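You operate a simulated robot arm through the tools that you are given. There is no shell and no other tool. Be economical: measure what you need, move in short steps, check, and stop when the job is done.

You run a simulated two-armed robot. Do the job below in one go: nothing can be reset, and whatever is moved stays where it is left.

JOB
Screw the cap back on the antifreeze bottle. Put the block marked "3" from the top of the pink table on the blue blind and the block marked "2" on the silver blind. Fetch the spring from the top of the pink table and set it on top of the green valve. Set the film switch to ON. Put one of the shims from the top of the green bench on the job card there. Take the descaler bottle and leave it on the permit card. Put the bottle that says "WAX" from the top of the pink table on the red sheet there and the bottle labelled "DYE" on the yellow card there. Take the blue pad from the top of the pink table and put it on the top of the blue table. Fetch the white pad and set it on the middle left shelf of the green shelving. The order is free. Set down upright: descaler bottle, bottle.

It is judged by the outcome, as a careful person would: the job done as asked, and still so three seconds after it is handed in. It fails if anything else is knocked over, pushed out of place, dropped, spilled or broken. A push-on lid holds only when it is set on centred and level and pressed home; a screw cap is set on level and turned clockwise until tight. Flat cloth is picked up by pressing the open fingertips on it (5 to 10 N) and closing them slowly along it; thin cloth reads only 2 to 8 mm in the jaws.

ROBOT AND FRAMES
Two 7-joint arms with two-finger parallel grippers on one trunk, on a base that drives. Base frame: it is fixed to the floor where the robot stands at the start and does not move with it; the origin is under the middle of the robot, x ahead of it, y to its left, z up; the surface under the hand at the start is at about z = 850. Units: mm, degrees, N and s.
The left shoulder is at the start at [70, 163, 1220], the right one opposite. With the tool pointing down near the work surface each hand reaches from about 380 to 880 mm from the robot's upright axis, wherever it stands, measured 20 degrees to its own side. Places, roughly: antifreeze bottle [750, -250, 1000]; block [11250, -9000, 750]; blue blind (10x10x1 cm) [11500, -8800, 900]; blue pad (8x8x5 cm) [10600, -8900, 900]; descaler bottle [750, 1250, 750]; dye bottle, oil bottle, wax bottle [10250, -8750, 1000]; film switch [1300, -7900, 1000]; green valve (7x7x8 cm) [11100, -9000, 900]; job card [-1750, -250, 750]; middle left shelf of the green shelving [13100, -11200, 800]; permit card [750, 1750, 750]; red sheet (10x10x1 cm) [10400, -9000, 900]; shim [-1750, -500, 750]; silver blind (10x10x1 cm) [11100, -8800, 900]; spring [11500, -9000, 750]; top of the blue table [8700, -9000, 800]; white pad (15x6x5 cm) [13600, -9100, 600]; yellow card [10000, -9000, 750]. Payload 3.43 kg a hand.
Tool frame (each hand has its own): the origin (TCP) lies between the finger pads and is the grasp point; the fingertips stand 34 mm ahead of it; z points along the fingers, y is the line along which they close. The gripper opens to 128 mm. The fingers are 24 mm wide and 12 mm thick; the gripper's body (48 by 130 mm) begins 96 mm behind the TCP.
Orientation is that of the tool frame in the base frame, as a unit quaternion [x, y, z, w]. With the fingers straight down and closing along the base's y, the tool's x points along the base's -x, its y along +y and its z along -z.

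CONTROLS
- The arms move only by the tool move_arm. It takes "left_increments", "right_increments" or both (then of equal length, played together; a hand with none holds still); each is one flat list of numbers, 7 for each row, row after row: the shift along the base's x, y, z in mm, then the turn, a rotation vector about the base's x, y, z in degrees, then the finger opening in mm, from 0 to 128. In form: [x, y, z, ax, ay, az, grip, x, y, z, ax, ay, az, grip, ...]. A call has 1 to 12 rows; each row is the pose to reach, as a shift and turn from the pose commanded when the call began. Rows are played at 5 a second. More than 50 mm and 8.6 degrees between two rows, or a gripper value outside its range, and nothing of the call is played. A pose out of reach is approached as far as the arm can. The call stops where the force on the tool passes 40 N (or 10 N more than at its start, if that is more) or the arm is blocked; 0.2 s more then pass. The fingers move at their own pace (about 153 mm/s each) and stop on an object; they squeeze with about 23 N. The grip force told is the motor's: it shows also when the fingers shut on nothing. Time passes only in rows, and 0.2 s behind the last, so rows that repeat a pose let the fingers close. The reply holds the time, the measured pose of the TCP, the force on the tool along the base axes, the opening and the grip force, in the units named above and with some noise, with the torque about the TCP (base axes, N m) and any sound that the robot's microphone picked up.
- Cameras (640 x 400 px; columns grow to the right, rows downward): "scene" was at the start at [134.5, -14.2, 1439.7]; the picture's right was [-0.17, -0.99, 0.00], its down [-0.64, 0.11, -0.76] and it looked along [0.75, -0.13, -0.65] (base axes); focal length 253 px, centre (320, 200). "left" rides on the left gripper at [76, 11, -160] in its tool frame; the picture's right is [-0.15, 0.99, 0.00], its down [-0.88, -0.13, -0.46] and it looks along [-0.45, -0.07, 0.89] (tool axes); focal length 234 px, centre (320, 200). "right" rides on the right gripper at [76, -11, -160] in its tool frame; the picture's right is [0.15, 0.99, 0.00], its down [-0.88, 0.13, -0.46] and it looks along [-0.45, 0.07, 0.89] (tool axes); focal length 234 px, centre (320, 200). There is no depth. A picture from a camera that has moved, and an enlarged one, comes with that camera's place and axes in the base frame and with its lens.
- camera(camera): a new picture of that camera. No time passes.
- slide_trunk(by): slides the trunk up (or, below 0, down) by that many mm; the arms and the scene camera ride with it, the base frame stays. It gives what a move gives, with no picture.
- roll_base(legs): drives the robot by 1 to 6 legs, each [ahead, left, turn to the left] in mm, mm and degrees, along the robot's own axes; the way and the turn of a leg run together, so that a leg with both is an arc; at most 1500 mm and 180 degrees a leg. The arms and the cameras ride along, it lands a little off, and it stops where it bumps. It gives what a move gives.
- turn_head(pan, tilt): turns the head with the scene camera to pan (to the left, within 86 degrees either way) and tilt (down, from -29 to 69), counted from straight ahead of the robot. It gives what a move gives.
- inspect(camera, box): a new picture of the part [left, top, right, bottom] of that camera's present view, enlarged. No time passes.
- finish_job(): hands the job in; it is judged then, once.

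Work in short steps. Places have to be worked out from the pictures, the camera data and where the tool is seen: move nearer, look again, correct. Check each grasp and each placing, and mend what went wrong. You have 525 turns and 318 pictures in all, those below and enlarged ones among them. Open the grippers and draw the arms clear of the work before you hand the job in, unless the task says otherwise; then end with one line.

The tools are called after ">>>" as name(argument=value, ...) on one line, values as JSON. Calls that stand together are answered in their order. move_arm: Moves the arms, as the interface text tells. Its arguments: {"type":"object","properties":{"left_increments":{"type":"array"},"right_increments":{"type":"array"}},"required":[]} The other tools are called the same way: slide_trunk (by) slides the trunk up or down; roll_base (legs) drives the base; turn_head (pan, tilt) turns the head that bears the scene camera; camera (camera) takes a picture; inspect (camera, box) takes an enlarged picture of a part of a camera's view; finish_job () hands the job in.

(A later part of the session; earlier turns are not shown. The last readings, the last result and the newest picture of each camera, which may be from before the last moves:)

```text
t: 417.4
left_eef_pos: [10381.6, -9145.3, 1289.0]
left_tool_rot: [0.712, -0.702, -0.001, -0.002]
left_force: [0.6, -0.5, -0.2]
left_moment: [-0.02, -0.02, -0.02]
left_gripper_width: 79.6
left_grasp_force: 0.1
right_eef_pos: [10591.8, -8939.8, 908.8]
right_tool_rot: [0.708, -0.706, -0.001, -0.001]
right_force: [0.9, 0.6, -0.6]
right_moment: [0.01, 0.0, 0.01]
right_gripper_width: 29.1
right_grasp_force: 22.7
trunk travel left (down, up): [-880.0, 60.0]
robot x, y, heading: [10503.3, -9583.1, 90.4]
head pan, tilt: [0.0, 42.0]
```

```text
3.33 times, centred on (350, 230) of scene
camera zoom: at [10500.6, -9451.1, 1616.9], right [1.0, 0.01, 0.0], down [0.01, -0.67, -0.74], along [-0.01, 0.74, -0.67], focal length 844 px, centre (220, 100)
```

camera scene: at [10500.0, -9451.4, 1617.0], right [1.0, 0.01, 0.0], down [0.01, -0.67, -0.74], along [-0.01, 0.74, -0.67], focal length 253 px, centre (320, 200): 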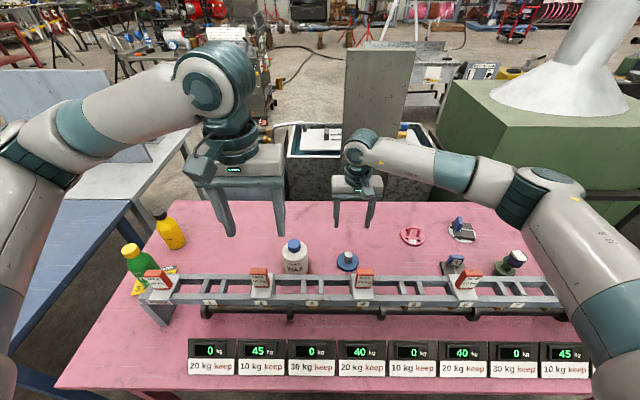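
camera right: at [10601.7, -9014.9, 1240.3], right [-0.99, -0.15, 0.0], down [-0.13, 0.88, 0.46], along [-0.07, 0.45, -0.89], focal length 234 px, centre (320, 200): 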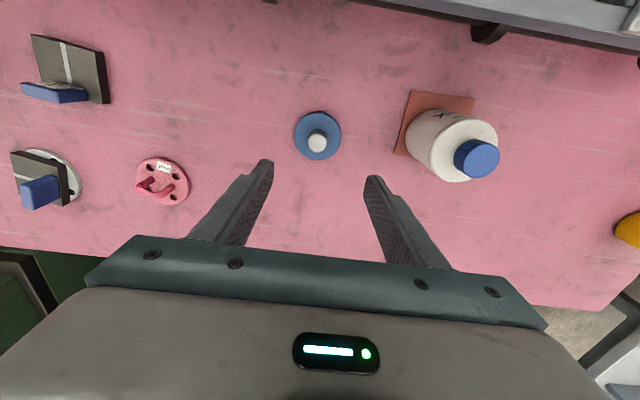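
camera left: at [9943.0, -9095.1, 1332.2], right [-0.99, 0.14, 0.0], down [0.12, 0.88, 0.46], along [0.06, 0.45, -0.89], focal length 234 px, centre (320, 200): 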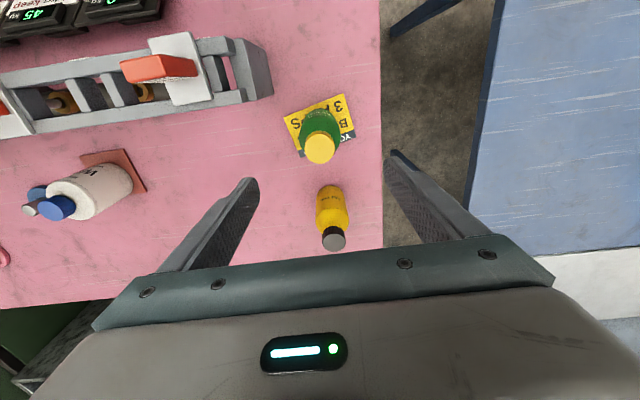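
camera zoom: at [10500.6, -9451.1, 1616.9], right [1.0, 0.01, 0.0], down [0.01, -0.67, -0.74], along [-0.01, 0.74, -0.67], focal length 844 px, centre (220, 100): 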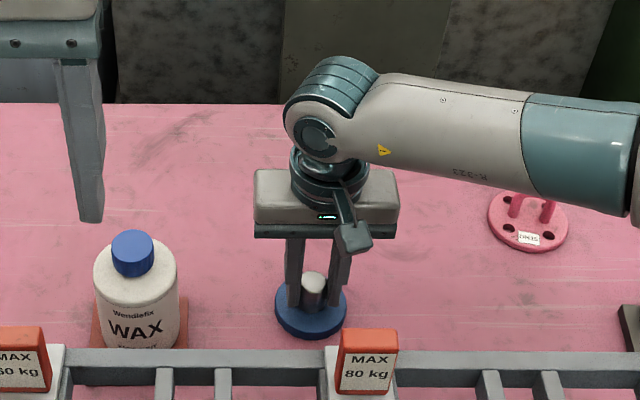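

Knob gripped. Lift high, retract, back away 250 mm, and drive left to the blue table.

>>> move_arm(right_increments=[0, 0, 45, 0, 0, 0, 10, 0, 0, 90, 0, 0, 0, 10, 0, 0, 135, 0, 0, 0, 10, 0, 0, 180, 0, 0, 0, 10, 0, 0, 225, 0, 0, 0, 10, 10, -5, 270, 0, 0, 0, 10, 30, -45, 275, 0, 0, 0, 10, 50, -85, 275, 0, 0, 0, 10, 75, -125, 275, 0, 0, 0, 10, 95, -165, 275, 0, 0, 0, 10, 110, -205, 275, 0, 0, 0, 10])

>>> roll_base(legs=[[-250, 0, -0.4], [0, 900, 0], [0, 800, 0]])

>>> turn_head(pan=0, tilt=32)

>>> camera(camera="scene")

```text
t: 419.8
left_eef_pos: [10381.2, -9145.8, 1288.7]
left_tool_rot: [0.711, -0.703, -0.002, -0.002]
left_force: [-0.2, 0.0, -0.1]
left_moment: [0.02, 0.02, -0.02]
left_gripper_width: 80.0
left_grasp_force: 0.1
right_eef_pos: [10699.6, -9145.3, 1185.9]
right_tool_rot: [0.708, -0.707, -0.001, -0.003]
right_force: [0.4, -0.3, -2.1]
right_moment: [-0.02, 0.02, 0.01]
right_gripper_width: 28.8
right_grasp_force: 23.4
trunk travel left (down, up): [-880.0, 60.0]
robot x, y, heading: [10501.3, -9585.8, 90.4]
head pan, tilt: [0.0, 42.0]
```

```text
t: 429.8
left_eef_pos: [8692.2, -9378.4, 1288.8]
left_tool_rot: [-0.704, 0.71, 0.002, 0.002]
left_force: [-0.2, 0.3, -0.3]
left_moment: [0.0, 0.02, 0.02]
left_gripper_width: 80.0
left_grasp_force: 0.1
right_eef_pos: [9010.6, -9385.1, 1187.1]
right_tool_rot: [-0.701, 0.713, 0.001, 0.002]
right_force: [0.0, 1.2, -2.2]
right_moment: [0.0, 0.02, 0.0]
right_gripper_width: 28.8
right_grasp_force: 23.1
trunk travel left (down, up): [-880.0, 60.0]
robot x, y, heading: [8800.0, -9821.2, 89.1]
head pan, tilt: [0.0, 42.0]
```

```text
t: 430.5
left_eef_pos: [8691.3, -9379.4, 1288.5]
left_tool_rot: [-0.704, 0.71, 0.001, 0.002]
left_force: [0.0, 0.1, 0.1]
left_moment: [0.02, -0.02, 0.01]
left_gripper_width: 79.8
left_grasp_force: 0.0
right_eef_pos: [9010.1, -9385.9, 1186.3]
right_tool_rot: [-0.701, 0.713, 0.001, 0.001]
right_force: [1.2, 0.4, -2.7]
right_moment: [-0.02, -0.01, 0.01]
right_gripper_width: 29.1
right_grasp_force: 22.8
trunk travel left (down, up): [-880.0, 60.0]
robot x, y, heading: [8802.0, -9821.9, 89.4]
head pan, tilt: [0.0, 32.0]
```

```text
85 pictures are left
camera scene: at [8805.0, -9682.1, 1632.1], right [1.0, -0.01, 0.0], down [-0.01, -0.53, -0.85], along [0.01, 0.85, -0.53], focal length 253 px, centre (320, 200)
```

scene: 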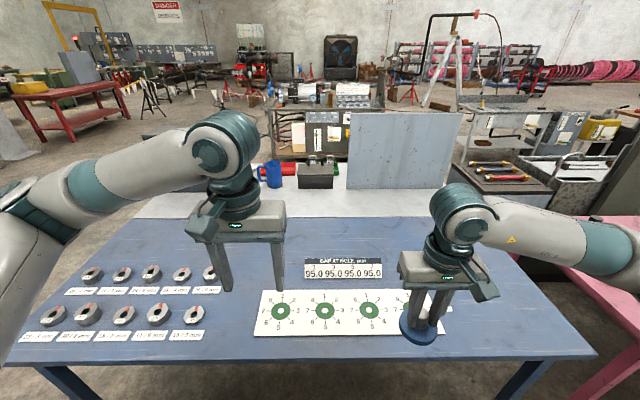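

The blue table's east part is free (around (9420,-9120)). Roll right 350 and ahead 120.

>>> roll_base(legs=[[120, -350, 0.6]])

>>> move_arm(right_increments=[20, 40, 0, 0, 0, 0, 10, 40, 80, -20, 0, 0, 0, 10, 55, 115, -50, 0, 0, 0, 10, 60, 130, -95, 0, 0, 0, 10, 60, 130, -140, 0, 0, 0, 10, 60, 130, -185, 0, 0, 0, 10, 60, 130, -225, 0, 0, 0, 10])

>>> camera(camera="scene")

>>> camera(camera="right")

```text
t: 432.9
left_eef_pos: [9031.9, -9263.7, 1289.1]
left_tool_rot: [0.71, -0.704, -0.001, -0.003]
left_force: [0.0, 0.5, -1.0]
left_moment: [0.01, -0.02, 0.01]
left_gripper_width: 80.0
left_grasp_force: 0.0
right_eef_pos: [9351.3, -9264.1, 1186.6]
right_tool_rot: [-0.706, 0.708, 0.001, 0.002]
right_force: [-1.1, -0.5, -1.8]
right_moment: [-0.03, 0.0, -0.01]
right_gripper_width: 29.3
right_grasp_force: 22.9
trunk travel left (down, up): [-880.0, 60.0]
robot x, y, heading: [9152.3, -9706.2, 90.3]
head pan, tilt: [0.0, 32.0]
```

```text
t: 434.5
left_eef_pos: [9034.1, -9262.3, 1287.6]
left_tool_rot: [0.71, -0.704, -0.001, -0.001]
left_force: [-0.8, 0.2, 0.2]
left_moment: [-0.02, 0.01, 0.02]
left_gripper_width: 79.9
left_grasp_force: 0.0
right_eef_pos: [9412.8, -9133.4, 959.0]
right_tool_rot: [-0.707, 0.707, 0.001, 0.002]
right_force: [0.0, -0.1, -2.2]
right_moment: [-0.02, 0.03, -0.02]
right_gripper_width: 29.5
right_grasp_force: 22.3
trunk travel left (down, up): [-880.0, 60.0]
robot x, y, heading: [9153.9, -9706.2, 90.2]
head pan, tilt: [0.0, 32.0]
```

```text
84 pictures are left
camera scene: at [9152.4, -9562.6, 1632.1], right [1.0, 0.0, 0.0], down [0.0, -0.53, -0.85], along [0.0, 0.85, -0.53], focal length 253 px, centre (320, 200)
```

scene: 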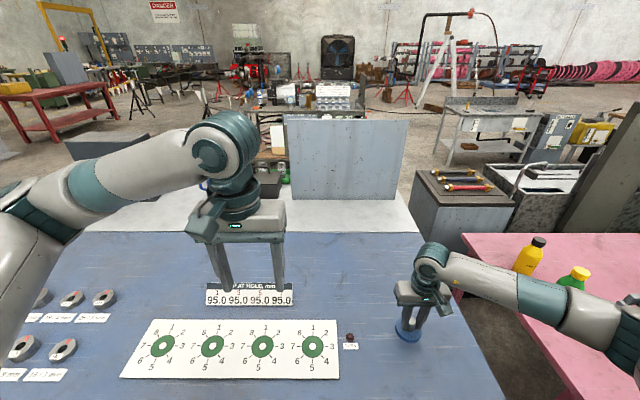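

```text
83 pictures are left
camera right: at [9424.9, -9210.0, 1118.5], right [-0.99, -0.15, 0.0], down [-0.13, 0.88, 0.46], along [-0.07, 0.45, -0.89], focal length 234 px, centre (320, 200)
```

right: 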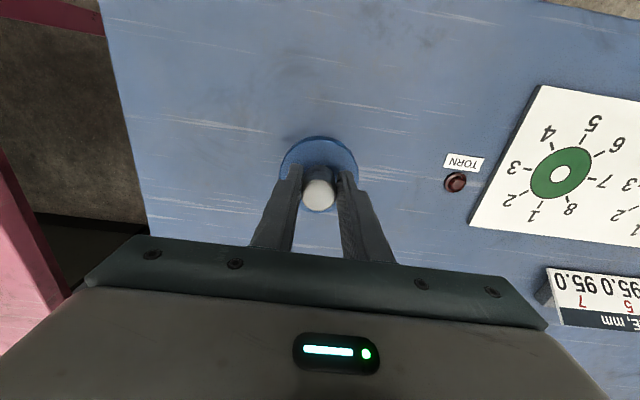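

Free surface below. Lower in small steps to contact.

>>> move_arm(right_increments=[0, 0, -20, 0, 0, 0, 10, 0, 0, -35, 0, 0, 0, 10, 0, 0, -43, 0, 0, 0, 10, 0, 0, -48, 0, 0, 0, 10, 0, 0, -52, 0, 0, 0, 10])

```text
t: 435.7
left_eef_pos: [9033.0, -9263.0, 1288.0]
left_tool_rot: [0.71, -0.704, -0.001, -0.002]
left_force: [0.2, 0.1, 1.4]
left_moment: [0.01, 0.03, -0.01]
left_gripper_width: 79.8
left_grasp_force: 0.1
right_eef_pos: [9412.4, -9133.9, 909.0]
right_tool_rot: [-0.706, 0.708, 0.001, 0.001]
right_force: [1.0, -0.3, -1.2]
right_moment: [0.03, 0.03, 0.0]
right_gripper_width: 29.2
right_grasp_force: 23.5
trunk travel left (down, up): [-880.0, 60.0]
robot x, y, heading: [9150.6, -9702.6, 90.2]
head pan, tilt: [0.0, 32.0]
```

>>> move_arm(right_increments=[0, 0, -2, 0, 0, 0, 10, 0, 0, -4, 0, 0, 0, 10, 0, 0, -6, 0, 0, 0, 10, 0, 0, -8, 0, 0, 0, 10])

```text
t: 436.7
left_eef_pos: [9032.5, -9264.9, 1288.8]
left_tool_rot: [0.71, -0.705, -0.001, -0.002]
left_force: [-1.1, 0.5, 0.4]
left_moment: [-0.02, -0.04, -0.03]
left_gripper_width: 80.0
left_grasp_force: 0.2
right_eef_pos: [9411.7, -9134.8, 902.3]
right_tool_rot: [-0.706, 0.708, 0.002, 0.003]
right_force: [5.8, 2.3, 19.0]
right_moment: [0.16, -0.1, -0.09]
right_gripper_width: 29.1
right_grasp_force: 23.4
trunk travel left (down, up): [-880.0, 60.0]
robot x, y, heading: [9149.6, -9705.0, 90.3]
head pan, tilt: [0.0, 32.0]
```

Pad is on the blue table. Relieve, open, rise, check.

>>> move_arm(right_increments=[0, 0, 2, 0, 0, 0, 20, 0, 0, 3, 0, 0, 0, 60, 0, 0, 3, 0, 0, 0, 80, 0, 0, 45, 0, 0, 0, 80, 0, 0, 90, 0, 0, 0, 80, 0, 0, 135, 0, 0, 0, 80, 0, 0, 180, 0, 0, 0, 80, 0, 0, 225, 0, 0, 0, 80, 0, 0, 270, 0, 0, 0, 80, 0, 0, 310, 0, 0, 0, 80])

>>> camera(camera="right")

```text
t: 438.9
left_eef_pos: [9032.6, -9263.2, 1287.9]
left_tool_rot: [0.71, -0.705, 0.0, -0.002]
left_force: [-0.1, -0.5, -0.5]
left_moment: [-0.02, -0.01, 0.0]
left_gripper_width: 80.0
left_grasp_force: 0.0
right_eef_pos: [9409.7, -9134.2, 1211.6]
right_tool_rot: [-0.706, 0.708, 0.001, 0.002]
right_force: [-0.3, 0.3, -0.2]
right_moment: [0.01, -0.05, 0.04]
right_gripper_width: 80.1
right_grasp_force: 0.0
trunk travel left (down, up): [-880.0, 60.0]
robot x, y, heading: [9152.5, -9702.8, 90.4]
head pan, tilt: [0.0, 32.0]
```

```text
82 pictures are left
camera right: at [9421.4, -9210.1, 1370.7], right [-0.99, -0.15, 0.0], down [-0.13, 0.88, 0.46], along [-0.07, 0.45, -0.89], focal length 234 px, centre (320, 200)
```

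right: 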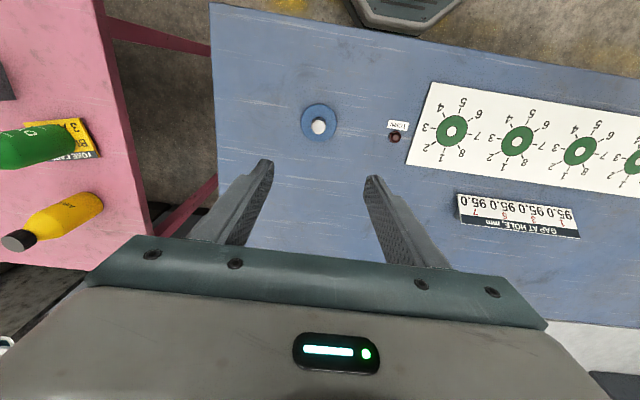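

Blue pad done. Now the white pad near (13600,-9100,600). Tuck, back into the aisle, turn east and drive.

>>> move_arm(right_increments=[-20, -40, 20, 0, 0, 0, 80, -40, -80, 40, 0, 0, 0, 80, -55, -120, 60, 0, 0, 0, 80, -57, -130, 76, 0, 0, 0, 80])

>>> roll_base(legs=[[-260, 0, 0], [0, 0, -90], [1450, 0, 0], [1450, 0, 0]])

>>> turn_head(pan=0, tilt=12)

>>> camera(camera="scene")

```text
t: 439.9
left_eef_pos: [9033.8, -9262.2, 1288.5]
left_tool_rot: [0.71, -0.704, -0.002, -0.002]
left_force: [-0.3, 0.5, 0.0]
left_moment: [-0.01, 0.03, -0.02]
left_gripper_width: 80.0
left_grasp_force: 0.0
right_eef_pos: [9354.5, -9265.5, 1286.4]
right_tool_rot: [-0.707, 0.708, 0.002, 0.002]
right_force: [-0.1, 0.0, 0.0]
right_moment: [-0.01, 0.01, -0.02]
right_gripper_width: 80.0
right_grasp_force: 0.2
trunk travel left (down, up): [-880.0, 60.0]
robot x, y, heading: [9150.1, -9702.5, 90.3]
head pan, tilt: [0.0, 32.0]
```

```text
t: 459.3
left_eef_pos: [12523.6, -9873.6, 1288.3]
left_tool_rot: [-0.002, 1.0, -0.001, 0.003]
left_force: [0.4, 0.0, 0.6]
left_moment: [-0.01, 0.01, 0.01]
left_gripper_width: 79.8
left_grasp_force: 0.1
right_eef_pos: [12519.8, -10196.4, 1287.1]
right_tool_rot: [0.002, 1.0, 0.0, 0.002]
right_force: [0.4, 0.9, 0.1]
right_moment: [-0.02, -0.02, 0.02]
right_gripper_width: 80.0
right_grasp_force: 0.0
trunk travel left (down, up): [-880.0, 60.0]
robot x, y, heading: [12082.2, -9990.8, 0.2]
head pan, tilt: [0.0, 32.0]
```

```text
t: 460.2
left_eef_pos: [12524.2, -9873.4, 1288.8]
left_tool_rot: [-0.002, 1.0, -0.001, 0.002]
left_force: [-0.9, -0.9, -0.8]
left_moment: [0.02, 0.03, -0.02]
left_gripper_width: 79.7
left_grasp_force: 0.0
right_eef_pos: [12521.9, -10195.8, 1287.2]
right_tool_rot: [0.003, 1.0, 0.001, 0.002]
right_force: [-0.5, 0.2, -0.6]
right_moment: [0.01, 0.04, 0.02]
right_gripper_width: 80.2
right_grasp_force: 0.2
trunk travel left (down, up): [-880.0, 60.0]
robot x, y, heading: [12083.1, -9991.4, 0.1]
head pan, tilt: [0.0, 12.0]
```

```text
81 pictures are left
camera scene: at [12227.2, -9990.2, 1664.3], right [0.0, -1.0, 0.0], down [-0.21, 0.0, -0.98], along [0.98, 0.0, -0.21], focal length 253 px, centre (320, 200)
```

scene: 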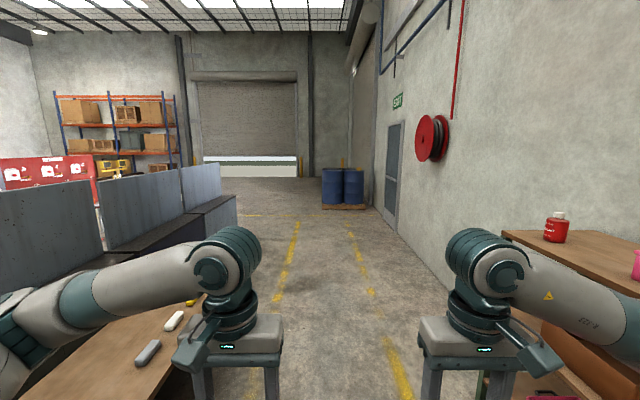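

White pad lies on the low wooden table to the left (≈(13550,-9110)). Drive to x≈13450 and face +y.

>>> roll_base(legs=[[1370, 0, 0], [0, 0, 90]])

>>> turn_head(pan=0, tilt=40)

>>> camera(camera="scene")

```text
t: 470.9
left_eef_pos: [13305.6, -9535.8, 1288.4]
left_tool_rot: [0.73, -0.683, -0.001, -0.002]
left_force: [0.2, 0.1, -0.7]
left_moment: [-0.03, 0.0, -0.02]
left_gripper_width: 80.1
left_grasp_force: 0.0
right_eef_pos: [13626.9, -9518.8, 1286.1]
right_tool_rot: [0.728, -0.685, -0.001, -0.002]
right_force: [-0.2, -0.3, -0.7]
right_moment: [-0.02, 0.01, -0.02]
right_gripper_width: 79.9
right_grasp_force: 0.0
trunk travel left (down, up): [-880.0, 60.0]
robot x, y, heading: [13445.0, -9969.9, 93.8]
head pan, tilt: [0.0, 12.0]
```

```text
t: 471.8
left_eef_pos: [13305.3, -9535.0, 1287.5]
left_tool_rot: [0.73, -0.683, -0.001, -0.002]
left_force: [-0.1, -0.5, 0.5]
left_moment: [-0.03, -0.04, 0.01]
left_gripper_width: 80.1
left_grasp_force: 0.0
right_eef_pos: [13626.9, -9519.5, 1288.0]
right_tool_rot: [0.728, -0.686, -0.001, -0.001]
right_force: [-0.6, -0.1, -0.4]
right_moment: [0.02, -0.03, -0.01]
right_gripper_width: 80.1
right_grasp_force: 0.0
trunk travel left (down, up): [-880.0, 60.0]
robot x, y, heading: [13449.2, -9965.7, 93.7]
head pan, tilt: [0.0, 40.0]
```

```text
80 pictures are left
camera scene: at [13441.8, -9833.1, 1620.0], right [1.0, 0.06, 0.0], down [0.04, -0.64, -0.77], along [-0.05, 0.76, -0.64], focal length 253 px, centre (320, 200)
```

scene: 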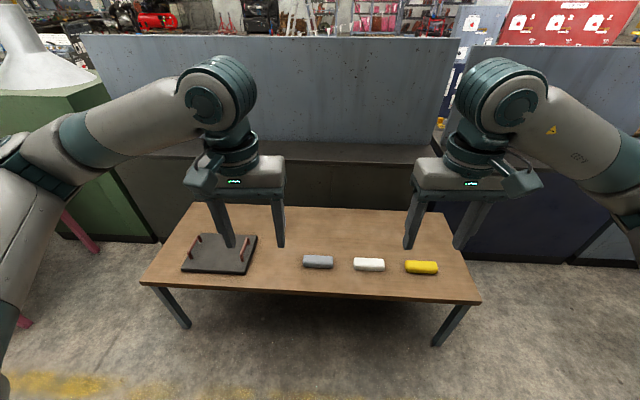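

White pad at ≈(13634,-9070) on a table of z≈550. Square up, drive 400 mm ahead and lower the trunk 430 mm.

>>> roll_base(legs=[[0, 0, -3.7], [400, 0, 0]])

>>> slide_trunk(by=-430)

>>> camera(camera="scene")

>>> camera(camera="right")

```text
t: 474.8
left_eef_pos: [13335.0, -9128.6, 1289.4]
left_tool_rot: [0.707, -0.707, -0.001, -0.002]
left_force: [-0.2, -0.7, -0.2]
left_moment: [0.03, 0.04, 0.01]
left_gripper_width: 79.9
left_grasp_force: 0.0
right_eef_pos: [13657.2, -9133.3, 1288.0]
right_tool_rot: [-0.704, 0.71, 0.002, 0.002]
right_force: [-0.1, -0.7, -0.9]
right_moment: [-0.01, 0.0, -0.03]
right_gripper_width: 79.7
right_grasp_force: 0.1
trunk travel left (down, up): [-880.0, 60.0]
robot x, y, heading: [13447.2, -9568.3, 89.6]
head pan, tilt: [0.0, 40.0]
```

```text
refused: -430 is not a number from -400 to 400
```

```text
79 pictures are left
camera scene: at [13451.8, -9435.0, 1620.1], right [1.0, 0.0, 0.0], down [0.0, -0.64, -0.77], along [0.0, 0.77, -0.64], focal length 253 px, centre (320, 200)
```

scene: 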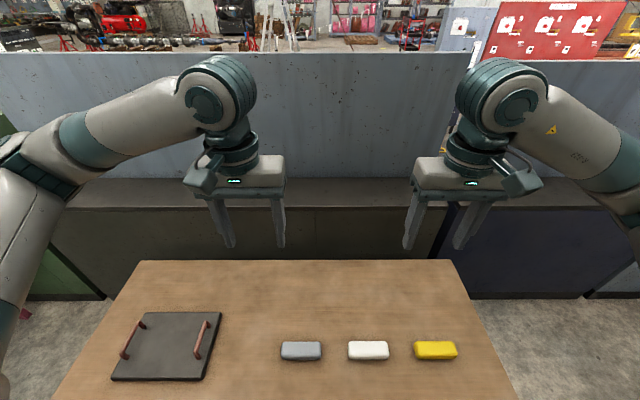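

```text
78 pictures are left
camera right: at [13668.9, -9209.8, 1446.8], right [-0.99, -0.14, 0.0], down [-0.12, 0.88, 0.46], along [-0.06, 0.46, -0.89], focal length 234 px, centre (320, 200)
```

right: 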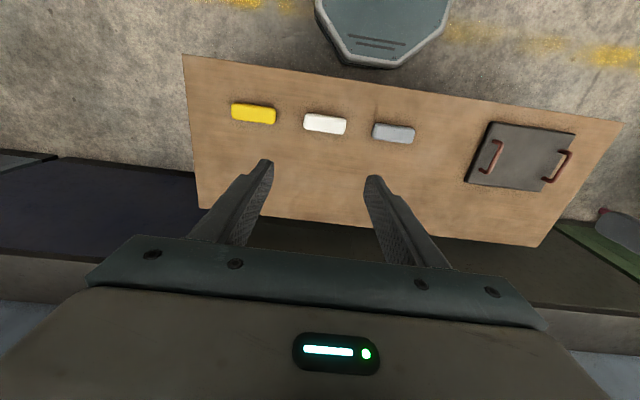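

White pad ≈(13634,-9065), top z≈570; it must be gripped across its width (y). Lower the trunk 400 and rotate the right gripper −90°.

>>> slide_trunk(by=-400)

>>> move_arm(right_increments=[-2, 6, 0, 0, 0, -8.2, 90, -4, 12, 0, 0, 0, -16.4, 100, -6, 18, 0, 0, 0, -24.6, 100, -8, 24, 0, 0, 0, -32.8, 100, -10, 30, 0, 0, 0, -41, 100, -12, 36, 0, 0, 0, -49.2, 100, -14, 42, 0, 0, 0, -57.4, 100, -16, 48, 0, 0, 0, -65.6, 100, -18, 54, 0, 0, 0, -73.8, 100, -20, 60, 0, 0, 0, -82, 100, -23, 68, 0, 0, 0, -90, 100])

>>> camera(camera="right")

>>> camera(camera="scene")

```text
t: 478.6
left_eef_pos: [13336.8, -9127.7, 888.5]
left_tool_rot: [-0.707, 0.707, 0.002, 0.003]
left_force: [-0.9, 0.0, 0.3]
left_moment: [-0.03, -0.01, 0.02]
left_gripper_width: 80.0
left_grasp_force: 0.1
right_eef_pos: [13657.1, -9131.9, 886.7]
right_tool_rot: [-0.704, 0.71, 0.002, 0.002]
right_force: [0.1, -0.2, -0.3]
right_moment: [0.0, 0.0, 0.0]
right_gripper_width: 80.0
right_grasp_force: 0.0
trunk travel left (down, up): [-480.0, 460.0]
robot x, y, heading: [13451.5, -9565.8, 89.9]
head pan, tilt: [0.0, 40.0]
```

```text
t: 481.0
left_eef_pos: [13336.3, -9127.3, 888.7]
left_tool_rot: [0.708, -0.707, -0.001, -0.002]
left_force: [0.2, -0.3, -0.3]
left_moment: [-0.02, -0.01, -0.01]
left_gripper_width: 80.0
left_grasp_force: 0.0
right_eef_pos: [13634.9, -9064.1, 886.5]
right_tool_rot: [0.005, 1.0, -0.001, 0.003]
right_force: [-0.2, 0.3, 0.3]
right_moment: [0.03, 0.03, 0.04]
right_gripper_width: 100.0
right_grasp_force: 0.1
trunk travel left (down, up): [-480.0, 460.0]
robot x, y, heading: [13450.8, -9568.3, 89.5]
head pan, tilt: [0.0, 40.0]
```

```text
77 pictures are left
camera right: at [13558.6, -9074.1, 1045.9], right [-0.14, 0.99, 0.0], down [0.88, 0.12, 0.46], along [0.46, 0.06, -0.89], focal length 234 px, centre (320, 200)
```

right: 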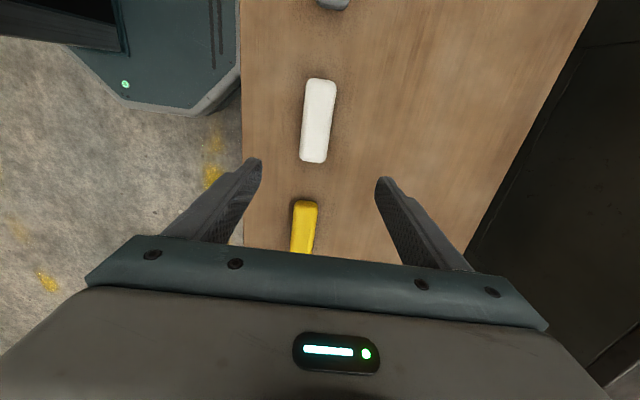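

```text
76 pictures are left
camera scene: at [13451.6, -9433.1, 1219.9], right [1.0, 0.0, 0.0], down [0.0, -0.64, -0.77], along [0.0, 0.77, -0.64], focal length 253 px, centre (320, 200)
```

scene: 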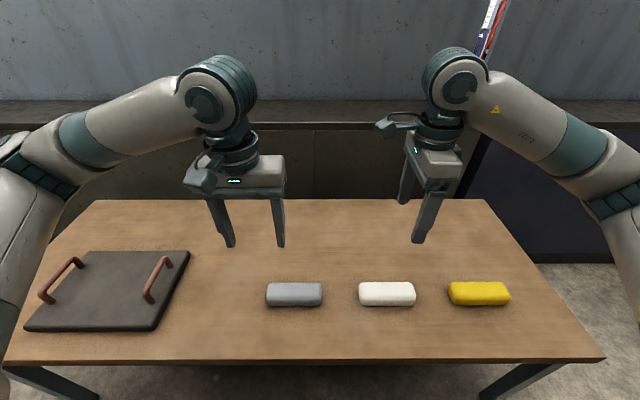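

Aligned over the white pad. Descend to z≈625.

>>> move_arm(right_increments=[-1, -2, -45, 0, 0, 0, 100, -1, -2, -90, 0, 0, 0, 100, -1, -2, -135, 0, 0, 0, 100, -1, -2, -180, 0, 0, 0, 100, -1, -2, -225, 0, 0, 0, 100, -1, -2, -262, 0, 0, 0, 100])

>>> camera(camera="right")

>>> inspect(camera="scene", box=[320, 200, 480, 340])

```text
t: 482.4
left_eef_pos: [13336.8, -9126.9, 889.6]
left_tool_rot: [-0.707, 0.707, 0.0, 0.003]
left_force: [-0.9, 0.4, 0.2]
left_moment: [0.0, -0.02, 0.01]
left_gripper_width: 80.0
left_grasp_force: 0.1
right_eef_pos: [13632.4, -9064.4, 624.7]
right_tool_rot: [0.005, 1.0, 0.0, 0.002]
right_force: [-0.3, -0.5, -0.4]
right_moment: [-0.03, 0.0, -0.02]
right_gripper_width: 99.9
right_grasp_force: 0.0
trunk travel left (down, up): [-480.0, 460.0]
robot x, y, heading: [13451.7, -9565.7, 89.6]
head pan, tilt: [0.0, 40.0]
```

```text
75 pictures are left
camera right: at [13557.3, -9073.7, 783.7], right [-0.14, 0.99, 0.0], down [0.88, 0.12, 0.46], along [0.46, 0.06, -0.89], focal length 234 px, centre (320, 200)
```

right: 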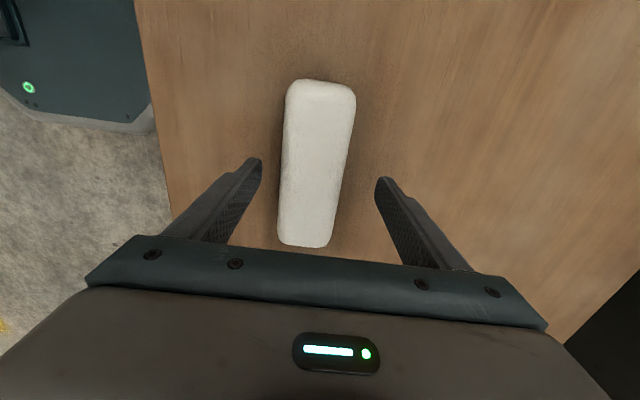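

```text
2.86 times, centred on (400, 270) of scene
camera zoom: at [13451.9, -9433.0, 1220.0], right [1.0, 0.0, 0.0], down [0.0, -0.64, -0.77], along [0.0, 0.77, -0.64], focal length 724 px, centre (91, 0)
```

zoom: 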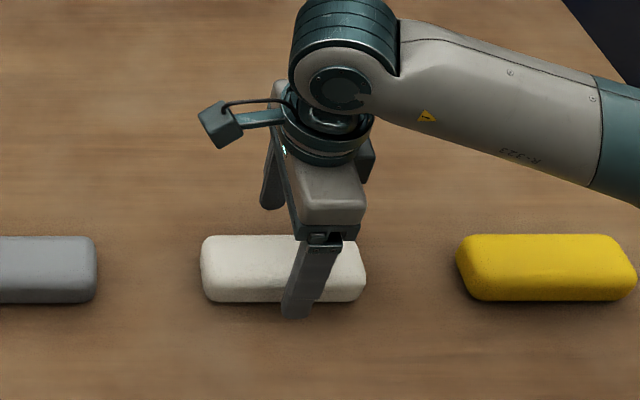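

Centred. Lower to TCP z≈594 with force check and close.

>>> move_arm(right_increments=[0, -2, -12, 0, 0, 0, 100, 0, -2, -22, 0, 0, 0, 100, 0, -2, -30, 0, 0, 0, 100])

>>> inspect(camera="scene", box=[320, 200, 480, 340])

```text
t: 483.2
left_eef_pos: [13335.1, -9126.8, 889.5]
left_tool_rot: [0.707, -0.707, -0.001, -0.002]
left_force: [0.5, 0.6, 0.3]
left_moment: [-0.02, 0.0, 0.02]
left_gripper_width: 79.8
left_grasp_force: 0.0
right_eef_pos: [13632.3, -9067.7, 595.2]
right_tool_rot: [0.004, 1.0, 0.0, 0.002]
right_force: [0.1, 0.9, 0.3]
right_moment: [0.03, -0.01, 0.01]
right_gripper_width: 100.0
right_grasp_force: 0.0
trunk travel left (down, up): [-480.0, 460.0]
robot x, y, heading: [13451.3, -9567.3, 89.8]
head pan, tilt: [0.0, 40.0]
```

```text
2.86 times, centred on (400, 270) of scene
camera zoom: at [13451.8, -9433.1, 1219.9], right [1.0, 0.0, 0.0], down [0.0, -0.64, -0.77], along [0.0, 0.77, -0.64], focal length 724 px, centre (91, 0)
```

zoom: 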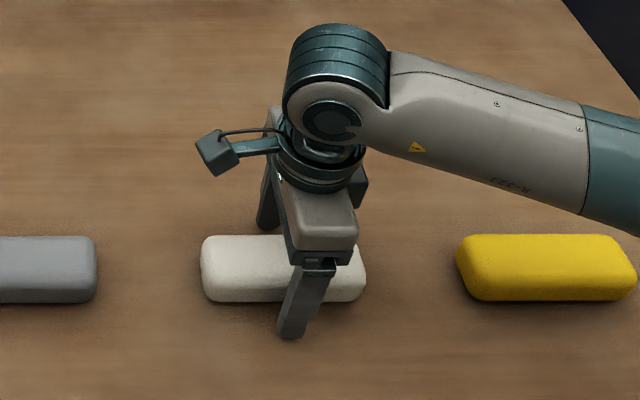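

Close on the pad.

>>> move_arm(right_increments=[0, 0, 0, 0, 0, 0, 80, 0, 0, 0, 0, 0, 0, 60, 0, 0, 0, 0, 0, 0, 40, 0, 0, 0, 0, 0, 0, 40])

>>> inspect(camera="scene", box=[320, 200, 480, 340])

```text
t: 484.2
left_eef_pos: [13336.1, -9126.5, 889.5]
left_tool_rot: [-0.707, 0.707, 0.001, 0.001]
left_force: [-0.2, -0.2, -0.4]
left_moment: [0.03, 0.0, -0.01]
left_gripper_width: 79.9
left_grasp_force: 0.1
right_eef_pos: [13632.3, -9067.7, 595.3]
right_tool_rot: [0.005, 1.0, 0.0, 0.001]
right_force: [-0.6, 0.2, -0.4]
right_moment: [0.01, -0.04, 0.03]
right_gripper_width: 54.5
right_grasp_force: 22.8
trunk travel left (down, up): [-480.0, 460.0]
robot x, y, heading: [13453.3, -9568.9, 90.0]
head pan, tilt: [0.0, 40.0]
```

```text
2.86 times, centred on (400, 270) of scene
camera zoom: at [13451.7, -9433.2, 1219.9], right [1.0, 0.0, 0.0], down [0.0, -0.64, -0.77], along [0.0, 0.77, -0.64], focal length 724 px, centre (91, 0)
```

zoom: 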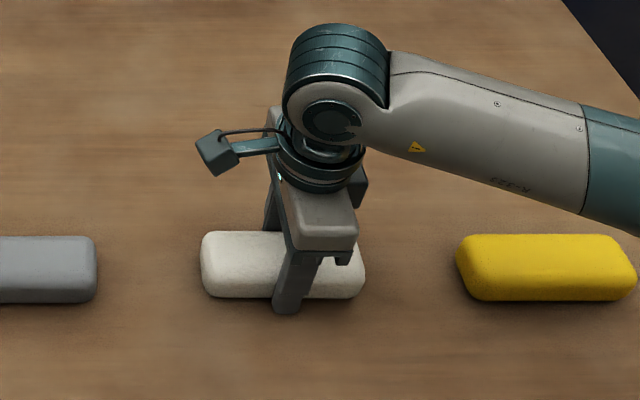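

Gripped. Lift it and raise the trunk, then back away.

>>> move_arm(right_increments=[0, 0, 30, 0, 0, 0, 40, 0, 0, 70, 0, 0, 0, 40, 0, 0, 110, 0, 0, 0, 40, 0, 0, 150, 0, 0, 0, 40, 0, -30, 180, 0, 0, 0, 40, 0, -60, 200, 0, 0, 0, 40])

>>> camera(camera="right")

>>> slide_trunk(by=220)

>>> roll_base(legs=[[-430, 0, 0], [0, 0, -90], [0, 0, -90]])

>>> turn_head(pan=0, tilt=20)

>>> camera(camera="scene")

```text
t: 485.6
left_eef_pos: [13335.3, -9127.5, 888.5]
left_tool_rot: [-0.707, 0.707, 0.001, 0.003]
left_force: [0.1, -0.2, 0.2]
left_moment: [0.02, 0.01, 0.0]
left_gripper_width: 79.9
left_grasp_force: 0.1
right_eef_pos: [13632.3, -9129.0, 796.6]
right_tool_rot: [0.004, 1.0, -0.001, 0.003]
right_force: [0.6, 0.1, -1.3]
right_moment: [0.01, 0.01, 0.0]
right_gripper_width: 54.4
right_grasp_force: 22.9
trunk travel left (down, up): [-480.0, 460.0]
robot x, y, heading: [13450.1, -9564.9, 89.7]
head pan, tilt: [0.0, 40.0]
```

```text
71 pictures are left
camera right: at [13556.9, -9139.2, 955.8], right [-0.14, 0.99, 0.0], down [0.88, 0.12, 0.46], along [0.46, 0.06, -0.89], focal length 234 px, centre (320, 200)
```

right: 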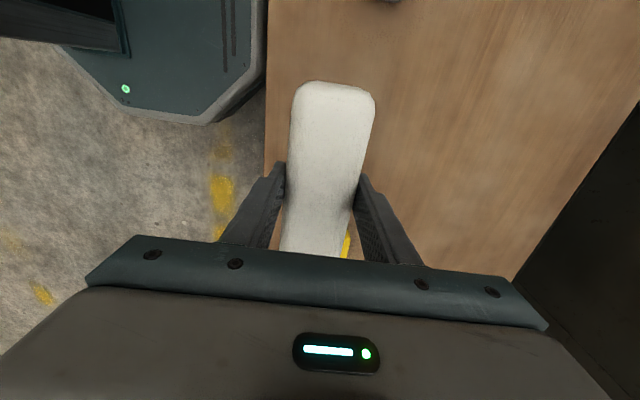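

```text
t: 487.9
left_eef_pos: [13335.4, -9126.8, 1109.3]
left_tool_rot: [-0.707, 0.708, 0.001, 0.002]
left_force: [0.1, -1.2, 0.4]
left_moment: [-0.03, 0.0, -0.01]
left_gripper_width: 80.1
left_grasp_force: 0.0
right_eef_pos: [13633.5, -9128.7, 1015.7]
right_tool_rot: [0.003, 1.0, 0.0, 0.002]
right_force: [-0.3, 0.3, -1.3]
right_moment: [0.0, 0.02, 0.02]
right_gripper_width: 54.4
right_grasp_force: 23.0
trunk travel left (down, up): [-700.0, 240.0]
robot x, y, heading: [13449.4, -9568.4, 89.9]
head pan, tilt: [0.0, 40.0]
```

```text
t: 498.1
left_eef_pos: [13560.6, -10434.7, 1108.7]
left_tool_rot: [0.708, 0.706, -0.002, 0.001]
left_force: [-0.4, 0.5, -0.4]
left_moment: [0.0, -0.01, -0.03]
left_gripper_width: 80.0
left_grasp_force: 0.1
right_eef_pos: [13264.5, -10433.1, 1015.9]
right_tool_rot: [1.0, -0.006, -0.002, 0.0]
right_force: [1.0, 0.0, -1.0]
right_moment: [0.03, 0.06, -0.03]
right_gripper_width: 54.7
right_grasp_force: 22.7
trunk travel left (down, up): [-700.0, 240.0]
robot x, y, heading: [13445.7, -9992.8, -90.3]
head pan, tilt: [0.0, 40.0]
```

```text
t: 499.0
left_eef_pos: [13560.9, -10434.9, 1108.2]
left_tool_rot: [0.709, 0.705, -0.002, 0.001]
left_force: [0.2, 0.3, 0.5]
left_moment: [0.02, 0.0, 0.01]
left_gripper_width: 79.9
left_grasp_force: 0.1
right_eef_pos: [13264.0, -10433.3, 1016.6]
right_tool_rot: [1.0, -0.007, -0.002, 0.001]
right_force: [-1.2, -0.7, -0.6]
right_moment: [0.0, 0.02, 0.0]
right_gripper_width: 54.6
right_grasp_force: 22.9
trunk travel left (down, up): [-700.0, 240.0]
robot x, y, heading: [13447.3, -9992.1, -90.3]
head pan, tilt: [0.0, 20.0]
```

```text
70 pictures are left
camera scene: at [13447.3, -10135.6, 1471.3], right [-1.0, 0.01, 0.0], down [0.0, 0.34, -0.94], along [-0.01, -0.94, -0.34], focal length 253 px, centre (320, 200)
```

scene: 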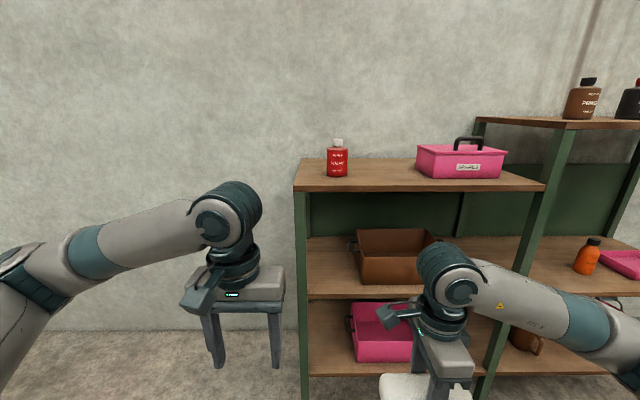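

The green shelving's left bay has a middle shelf with a brown tray and free space on its left (≈x 13290–13480). Move closer and lower the trunk to see it well.

>>> roll_base(legs=[[200, 90, 0.3]])

>>> slide_trunk(by=-150)

>>> turn_head(pan=-15, tilt=30)

>>> camera(camera="scene")

>>> camera(camera="left")

```text
t: 500.7
left_eef_pos: [13651.5, -10635.9, 1108.9]
left_tool_rot: [0.706, 0.708, -0.003, 0.001]
left_force: [0.4, -0.5, 1.0]
left_moment: [0.0, -0.03, 0.03]
left_gripper_width: 80.1
left_grasp_force: 0.0
right_eef_pos: [13354.4, -10635.6, 1016.5]
right_tool_rot: [1.0, -0.004, -0.001, -0.001]
right_force: [0.1, -0.5, -0.2]
right_moment: [0.0, 0.0, -0.01]
right_gripper_width: 54.6
right_grasp_force: 23.1
trunk travel left (down, up): [-700.0, 240.0]
robot x, y, heading: [13532.5, -10193.8, -90.0]
head pan, tilt: [0.0, 20.0]
```

```text
t: 502.4
left_eef_pos: [13651.7, -10634.5, 957.9]
left_tool_rot: [0.707, 0.707, -0.002, 0.001]
left_force: [-0.4, -0.6, 0.8]
left_moment: [0.0, 0.02, -0.03]
left_gripper_width: 80.0
left_grasp_force: 0.1
right_eef_pos: [13355.1, -10634.4, 867.3]
right_tool_rot: [1.0, -0.004, -0.001, 0.0]
right_force: [0.4, -0.8, -0.7]
right_moment: [-0.01, 0.03, 0.0]
right_gripper_width: 54.5
right_grasp_force: 23.5
trunk travel left (down, up): [-550.0, 390.0]
robot x, y, heading: [13535.1, -10191.3, -90.0]
head pan, tilt: [0.0, 20.0]
```

```text
t: 503.2
left_eef_pos: [13651.8, -10633.9, 959.1]
left_tool_rot: [0.707, 0.707, -0.003, 0.001]
left_force: [0.6, 0.5, 1.0]
left_moment: [-0.02, -0.01, 0.0]
left_gripper_width: 80.1
left_grasp_force: 0.1
right_eef_pos: [13355.7, -10634.9, 867.7]
right_tool_rot: [1.0, -0.004, -0.002, 0.001]
right_force: [-0.8, 0.4, -1.8]
right_moment: [0.02, 0.03, -0.02]
right_gripper_width: 54.7
right_grasp_force: 23.3
trunk travel left (down, up): [-550.0, 390.0]
robot x, y, heading: [13534.6, -10194.9, -90.3]
head pan, tilt: [-15.0, 30.0]
```

```text
69 pictures are left
camera scene: at [13512.4, -10330.9, 1305.3], right [-0.97, 0.26, 0.0], down [0.13, 0.48, -0.87], along [-0.22, -0.84, -0.5], focal length 253 px, centre (320, 200)
```

scene: 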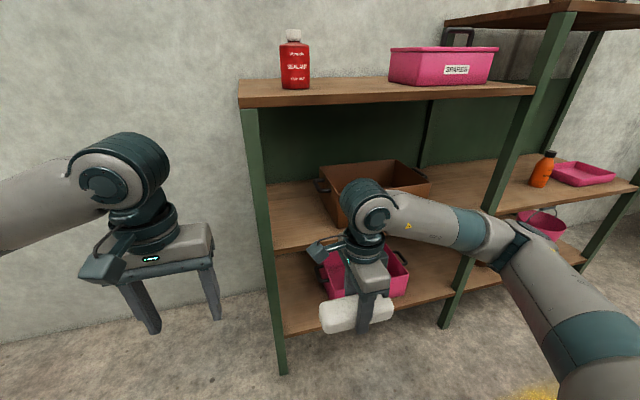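

```text
68 pictures are left
camera left: at [13662.8, -10558.8, 1118.4], right [0.99, -0.14, 0.0], down [-0.13, -0.88, 0.46], along [-0.07, -0.45, -0.89], focal length 234 px, centre (320, 200)
```

left: 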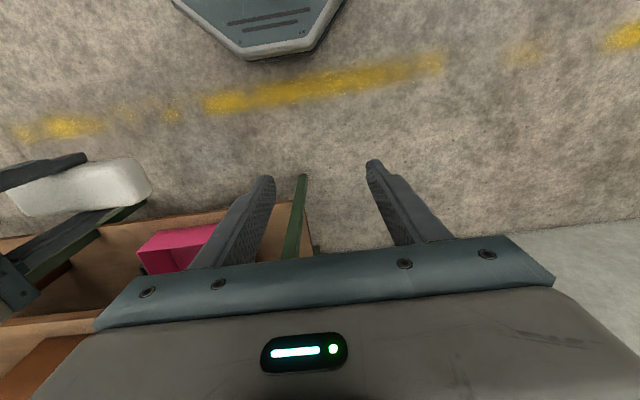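

Middle shelf surface ≈z 757, front edge y≈-10986, opening up to ~1190. Target pad centre ≈(13360,-11060). Roll forward 150 and lower to entry height.

>>> roll_base(legs=[[150, 0, 0.3]])

>>> move_arm(right_increments=[0, -25, -15, 0, 0, 0, 40, 0, -60, -25, 0, 0, 0, 40, 0, -100, -32, 0, 0, 0, 40, 2, -135, -35, 0, 0, 0, 40])

>>> turn_head(pan=-15, tilt=35)

>>> camera(camera="scene")

>>> camera(camera="right")

```text
t: 504.6
left_eef_pos: [13653.0, -10785.4, 957.9]
left_tool_rot: [0.706, 0.709, -0.001, 0.001]
left_force: [0.1, 0.0, 0.1]
left_moment: [0.07, 0.0, 0.01]
left_gripper_width: 80.1
left_grasp_force: 0.1
right_eef_pos: [13355.2, -10784.2, 865.5]
right_tool_rot: [1.0, -0.002, -0.003, -0.002]
right_force: [0.2, 0.2, -0.8]
right_moment: [-0.01, 0.02, -0.02]
right_gripper_width: 54.7
right_grasp_force: 23.4
trunk travel left (down, up): [-550.0, 390.0]
robot x, y, heading: [13538.2, -10343.9, -89.8]
head pan, tilt: [-15.0, 30.0]
```

```text
t: 505.6
left_eef_pos: [13653.2, -10785.4, 958.1]
left_tool_rot: [0.706, 0.709, -0.002, 0.001]
left_force: [-0.4, 0.3, 0.1]
left_moment: [0.01, -0.02, 0.01]
left_gripper_width: 80.0
left_grasp_force: 0.1
right_eef_pos: [13358.7, -10921.6, 831.5]
right_tool_rot: [1.0, -0.001, -0.002, -0.001]
right_force: [0.0, -1.0, -0.6]
right_moment: [-0.01, 0.02, -0.01]
right_gripper_width: 54.4
right_grasp_force: 23.1
trunk travel left (down, up): [-550.0, 390.0]
robot x, y, heading: [13536.6, -10341.0, -89.9]
head pan, tilt: [-15.0, 30.0]
```

```text
t: 506.2
left_eef_pos: [13653.0, -10783.3, 957.7]
left_tool_rot: [0.706, 0.708, -0.003, 0.001]
left_force: [0.2, 0.6, 0.2]
left_moment: [-0.01, -0.03, -0.03]
left_gripper_width: 80.3
left_grasp_force: 0.1
right_eef_pos: [13357.2, -10919.6, 833.3]
right_tool_rot: [1.0, -0.001, -0.002, 0.001]
right_force: [0.3, 0.8, 0.3]
right_moment: [0.03, -0.02, 0.03]
right_gripper_width: 54.3
right_grasp_force: 23.1
trunk travel left (down, up): [-550.0, 390.0]
robot x, y, heading: [13536.8, -10346.6, -90.0]
head pan, tilt: [-15.0, 35.0]
```

```text
67 pictures are left
camera scene: at [13513.5, -10477.7, 1297.5], right [-0.97, 0.26, 0.0], down [0.15, 0.55, -0.82], along [-0.21, -0.79, -0.57], focal length 253 px, centre (320, 200)
```

scene: 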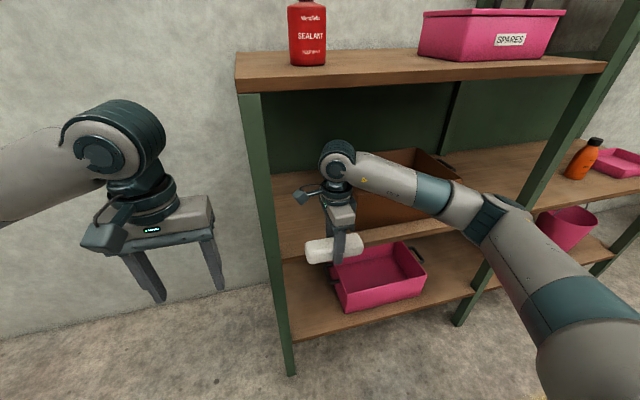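

```text
66 pictures are left
camera right: at [13435.5, -10908.4, 990.7], right [0.14, -0.99, 0.0], down [-0.88, -0.13, 0.46], along [-0.45, -0.06, -0.89], focal length 234 px, centre (320, 200)
```

right: 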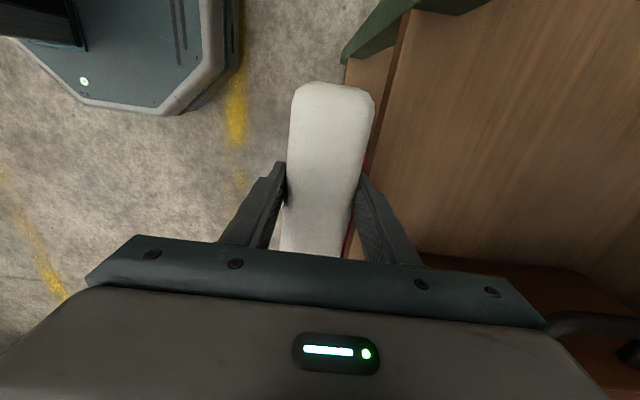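

Tray's left wall is at x≈13257, so the gap to the post is free. Move in to y≈-11065.

>>> move_arm(right_increments=[3, -40, 0, 0, 0, 0, 40, 6, -80, 0, 0, 0, 0, 40, 8, -115, 0, 0, 0, 0, 40, 8, -145, 0, 0, 0, 0, 40])

>>> camera(camera="scene")

>>> camera(camera="right")

```text
t: 507.2
left_eef_pos: [13653.3, -10784.0, 959.2]
left_tool_rot: [0.705, 0.709, -0.002, 0.001]
left_force: [1.2, 0.6, -0.1]
left_moment: [0.01, 0.03, 0.01]
left_gripper_width: 80.3
left_grasp_force: 0.1
right_eef_pos: [13365.6, -11064.9, 832.5]
right_tool_rot: [1.0, -0.001, -0.002, -0.001]
right_force: [0.3, 0.1, -1.0]
right_moment: [0.01, -0.02, 0.0]
right_gripper_width: 54.5
right_grasp_force: 22.6
trunk travel left (down, up): [-550.0, 390.0]
robot x, y, heading: [13537.4, -10339.9, -89.9]
head pan, tilt: [-15.0, 35.0]
```

```text
65 pictures are left
camera scene: at [13514.1, -10478.4, 1297.4], right [-0.97, 0.26, 0.0], down [0.15, 0.56, -0.82], along [-0.21, -0.79, -0.57], focal length 253 px, centre (320, 200)
```

scene: 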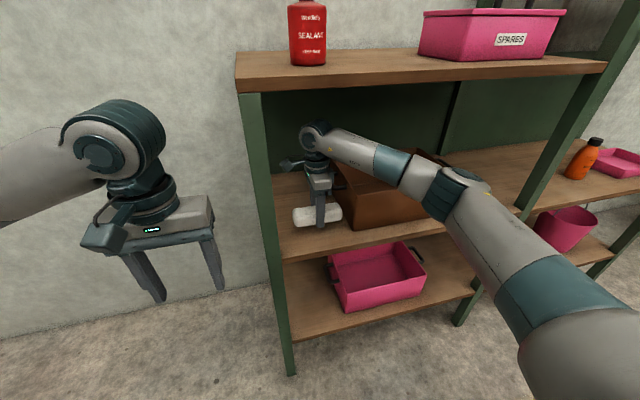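

```text
64 pictures are left
camera right: at [13443.2, -11053.7, 991.4], right [0.14, -0.99, 0.0], down [-0.88, -0.13, 0.46], along [-0.46, -0.06, -0.89], focal length 234 px, centre (320, 200)
```

right: 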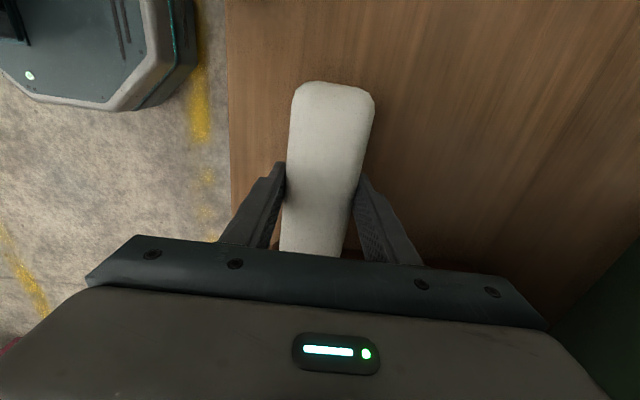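

Pad is over the free part of the shelf. Lower to contact.

>>> move_arm(right_increments=[0, 0, -8, 0, 0, 0, 40, 0, 0, -15, 0, 0, 0, 40, 0, 0, -20, 0, 0, 0, 40, 0, 0, -24, 0, 0, 0, 40])

```text
t: 508.2
left_eef_pos: [13653.3, -10784.5, 958.4]
left_tool_rot: [0.705, 0.709, -0.003, 0.001]
left_force: [0.6, 0.8, -0.1]
left_moment: [0.02, -0.01, 0.03]
left_gripper_width: 80.2
left_grasp_force: 0.1
right_eef_pos: [13365.8, -11064.7, 806.9]
right_tool_rot: [1.0, -0.002, -0.003, -0.001]
right_force: [0.4, 0.0, -0.5]
right_moment: [0.0, 0.01, -0.02]
right_gripper_width: 54.5
right_grasp_force: 23.1
trunk travel left (down, up): [-550.0, 390.0]
robot x, y, heading: [13534.8, -10345.6, -89.7]
head pan, tilt: [-15.0, 35.0]
```

>>> move_arm(right_increments=[0, 0, -4, 0, 0, 0, 40, 0, 0, -8, 0, 0, 0, 40, 0, 0, -11, 0, 0, 0, 40, 0, 0, -14, 0, 0, 0, 40])

>>> inspect(camera="scene", box=[250, 140, 380, 270])

```text
t: 509.2
left_eef_pos: [13652.1, -10783.4, 959.3]
left_tool_rot: [0.705, 0.71, -0.003, 0.001]
left_force: [-1.2, 0.5, -0.2]
left_moment: [0.02, -0.02, -0.06]
left_gripper_width: 79.8
left_grasp_force: 0.1
right_eef_pos: [13366.1, -11064.4, 795.1]
right_tool_rot: [1.0, -0.001, -0.002, 0.001]
right_force: [0.2, -0.9, 8.7]
right_moment: [0.09, 0.47, 0.03]
right_gripper_width: 54.4
right_grasp_force: 23.2
trunk travel left (down, up): [-550.0, 390.0]
robot x, y, heading: [13536.0, -10342.5, -90.0]
head pan, tilt: [-15.0, 35.0]
```

```text
3.08 times, centred on (315, 205) of scene
camera zoom: at [13513.8, -10477.0, 1297.8], right [-0.97, 0.26, 0.0], down [0.15, 0.55, -0.82], along [-0.21, -0.79, -0.57], focal length 779 px, centre (335, 185)
```

zoom: 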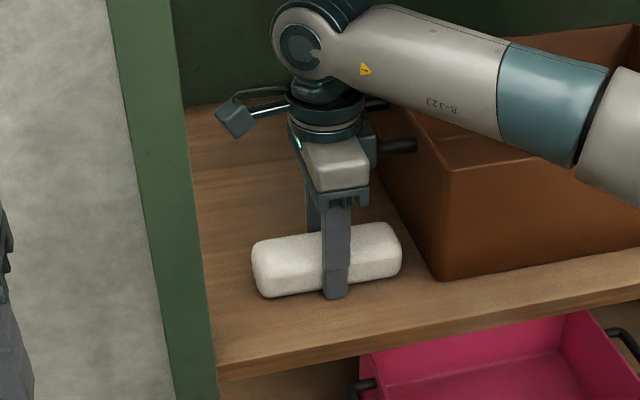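

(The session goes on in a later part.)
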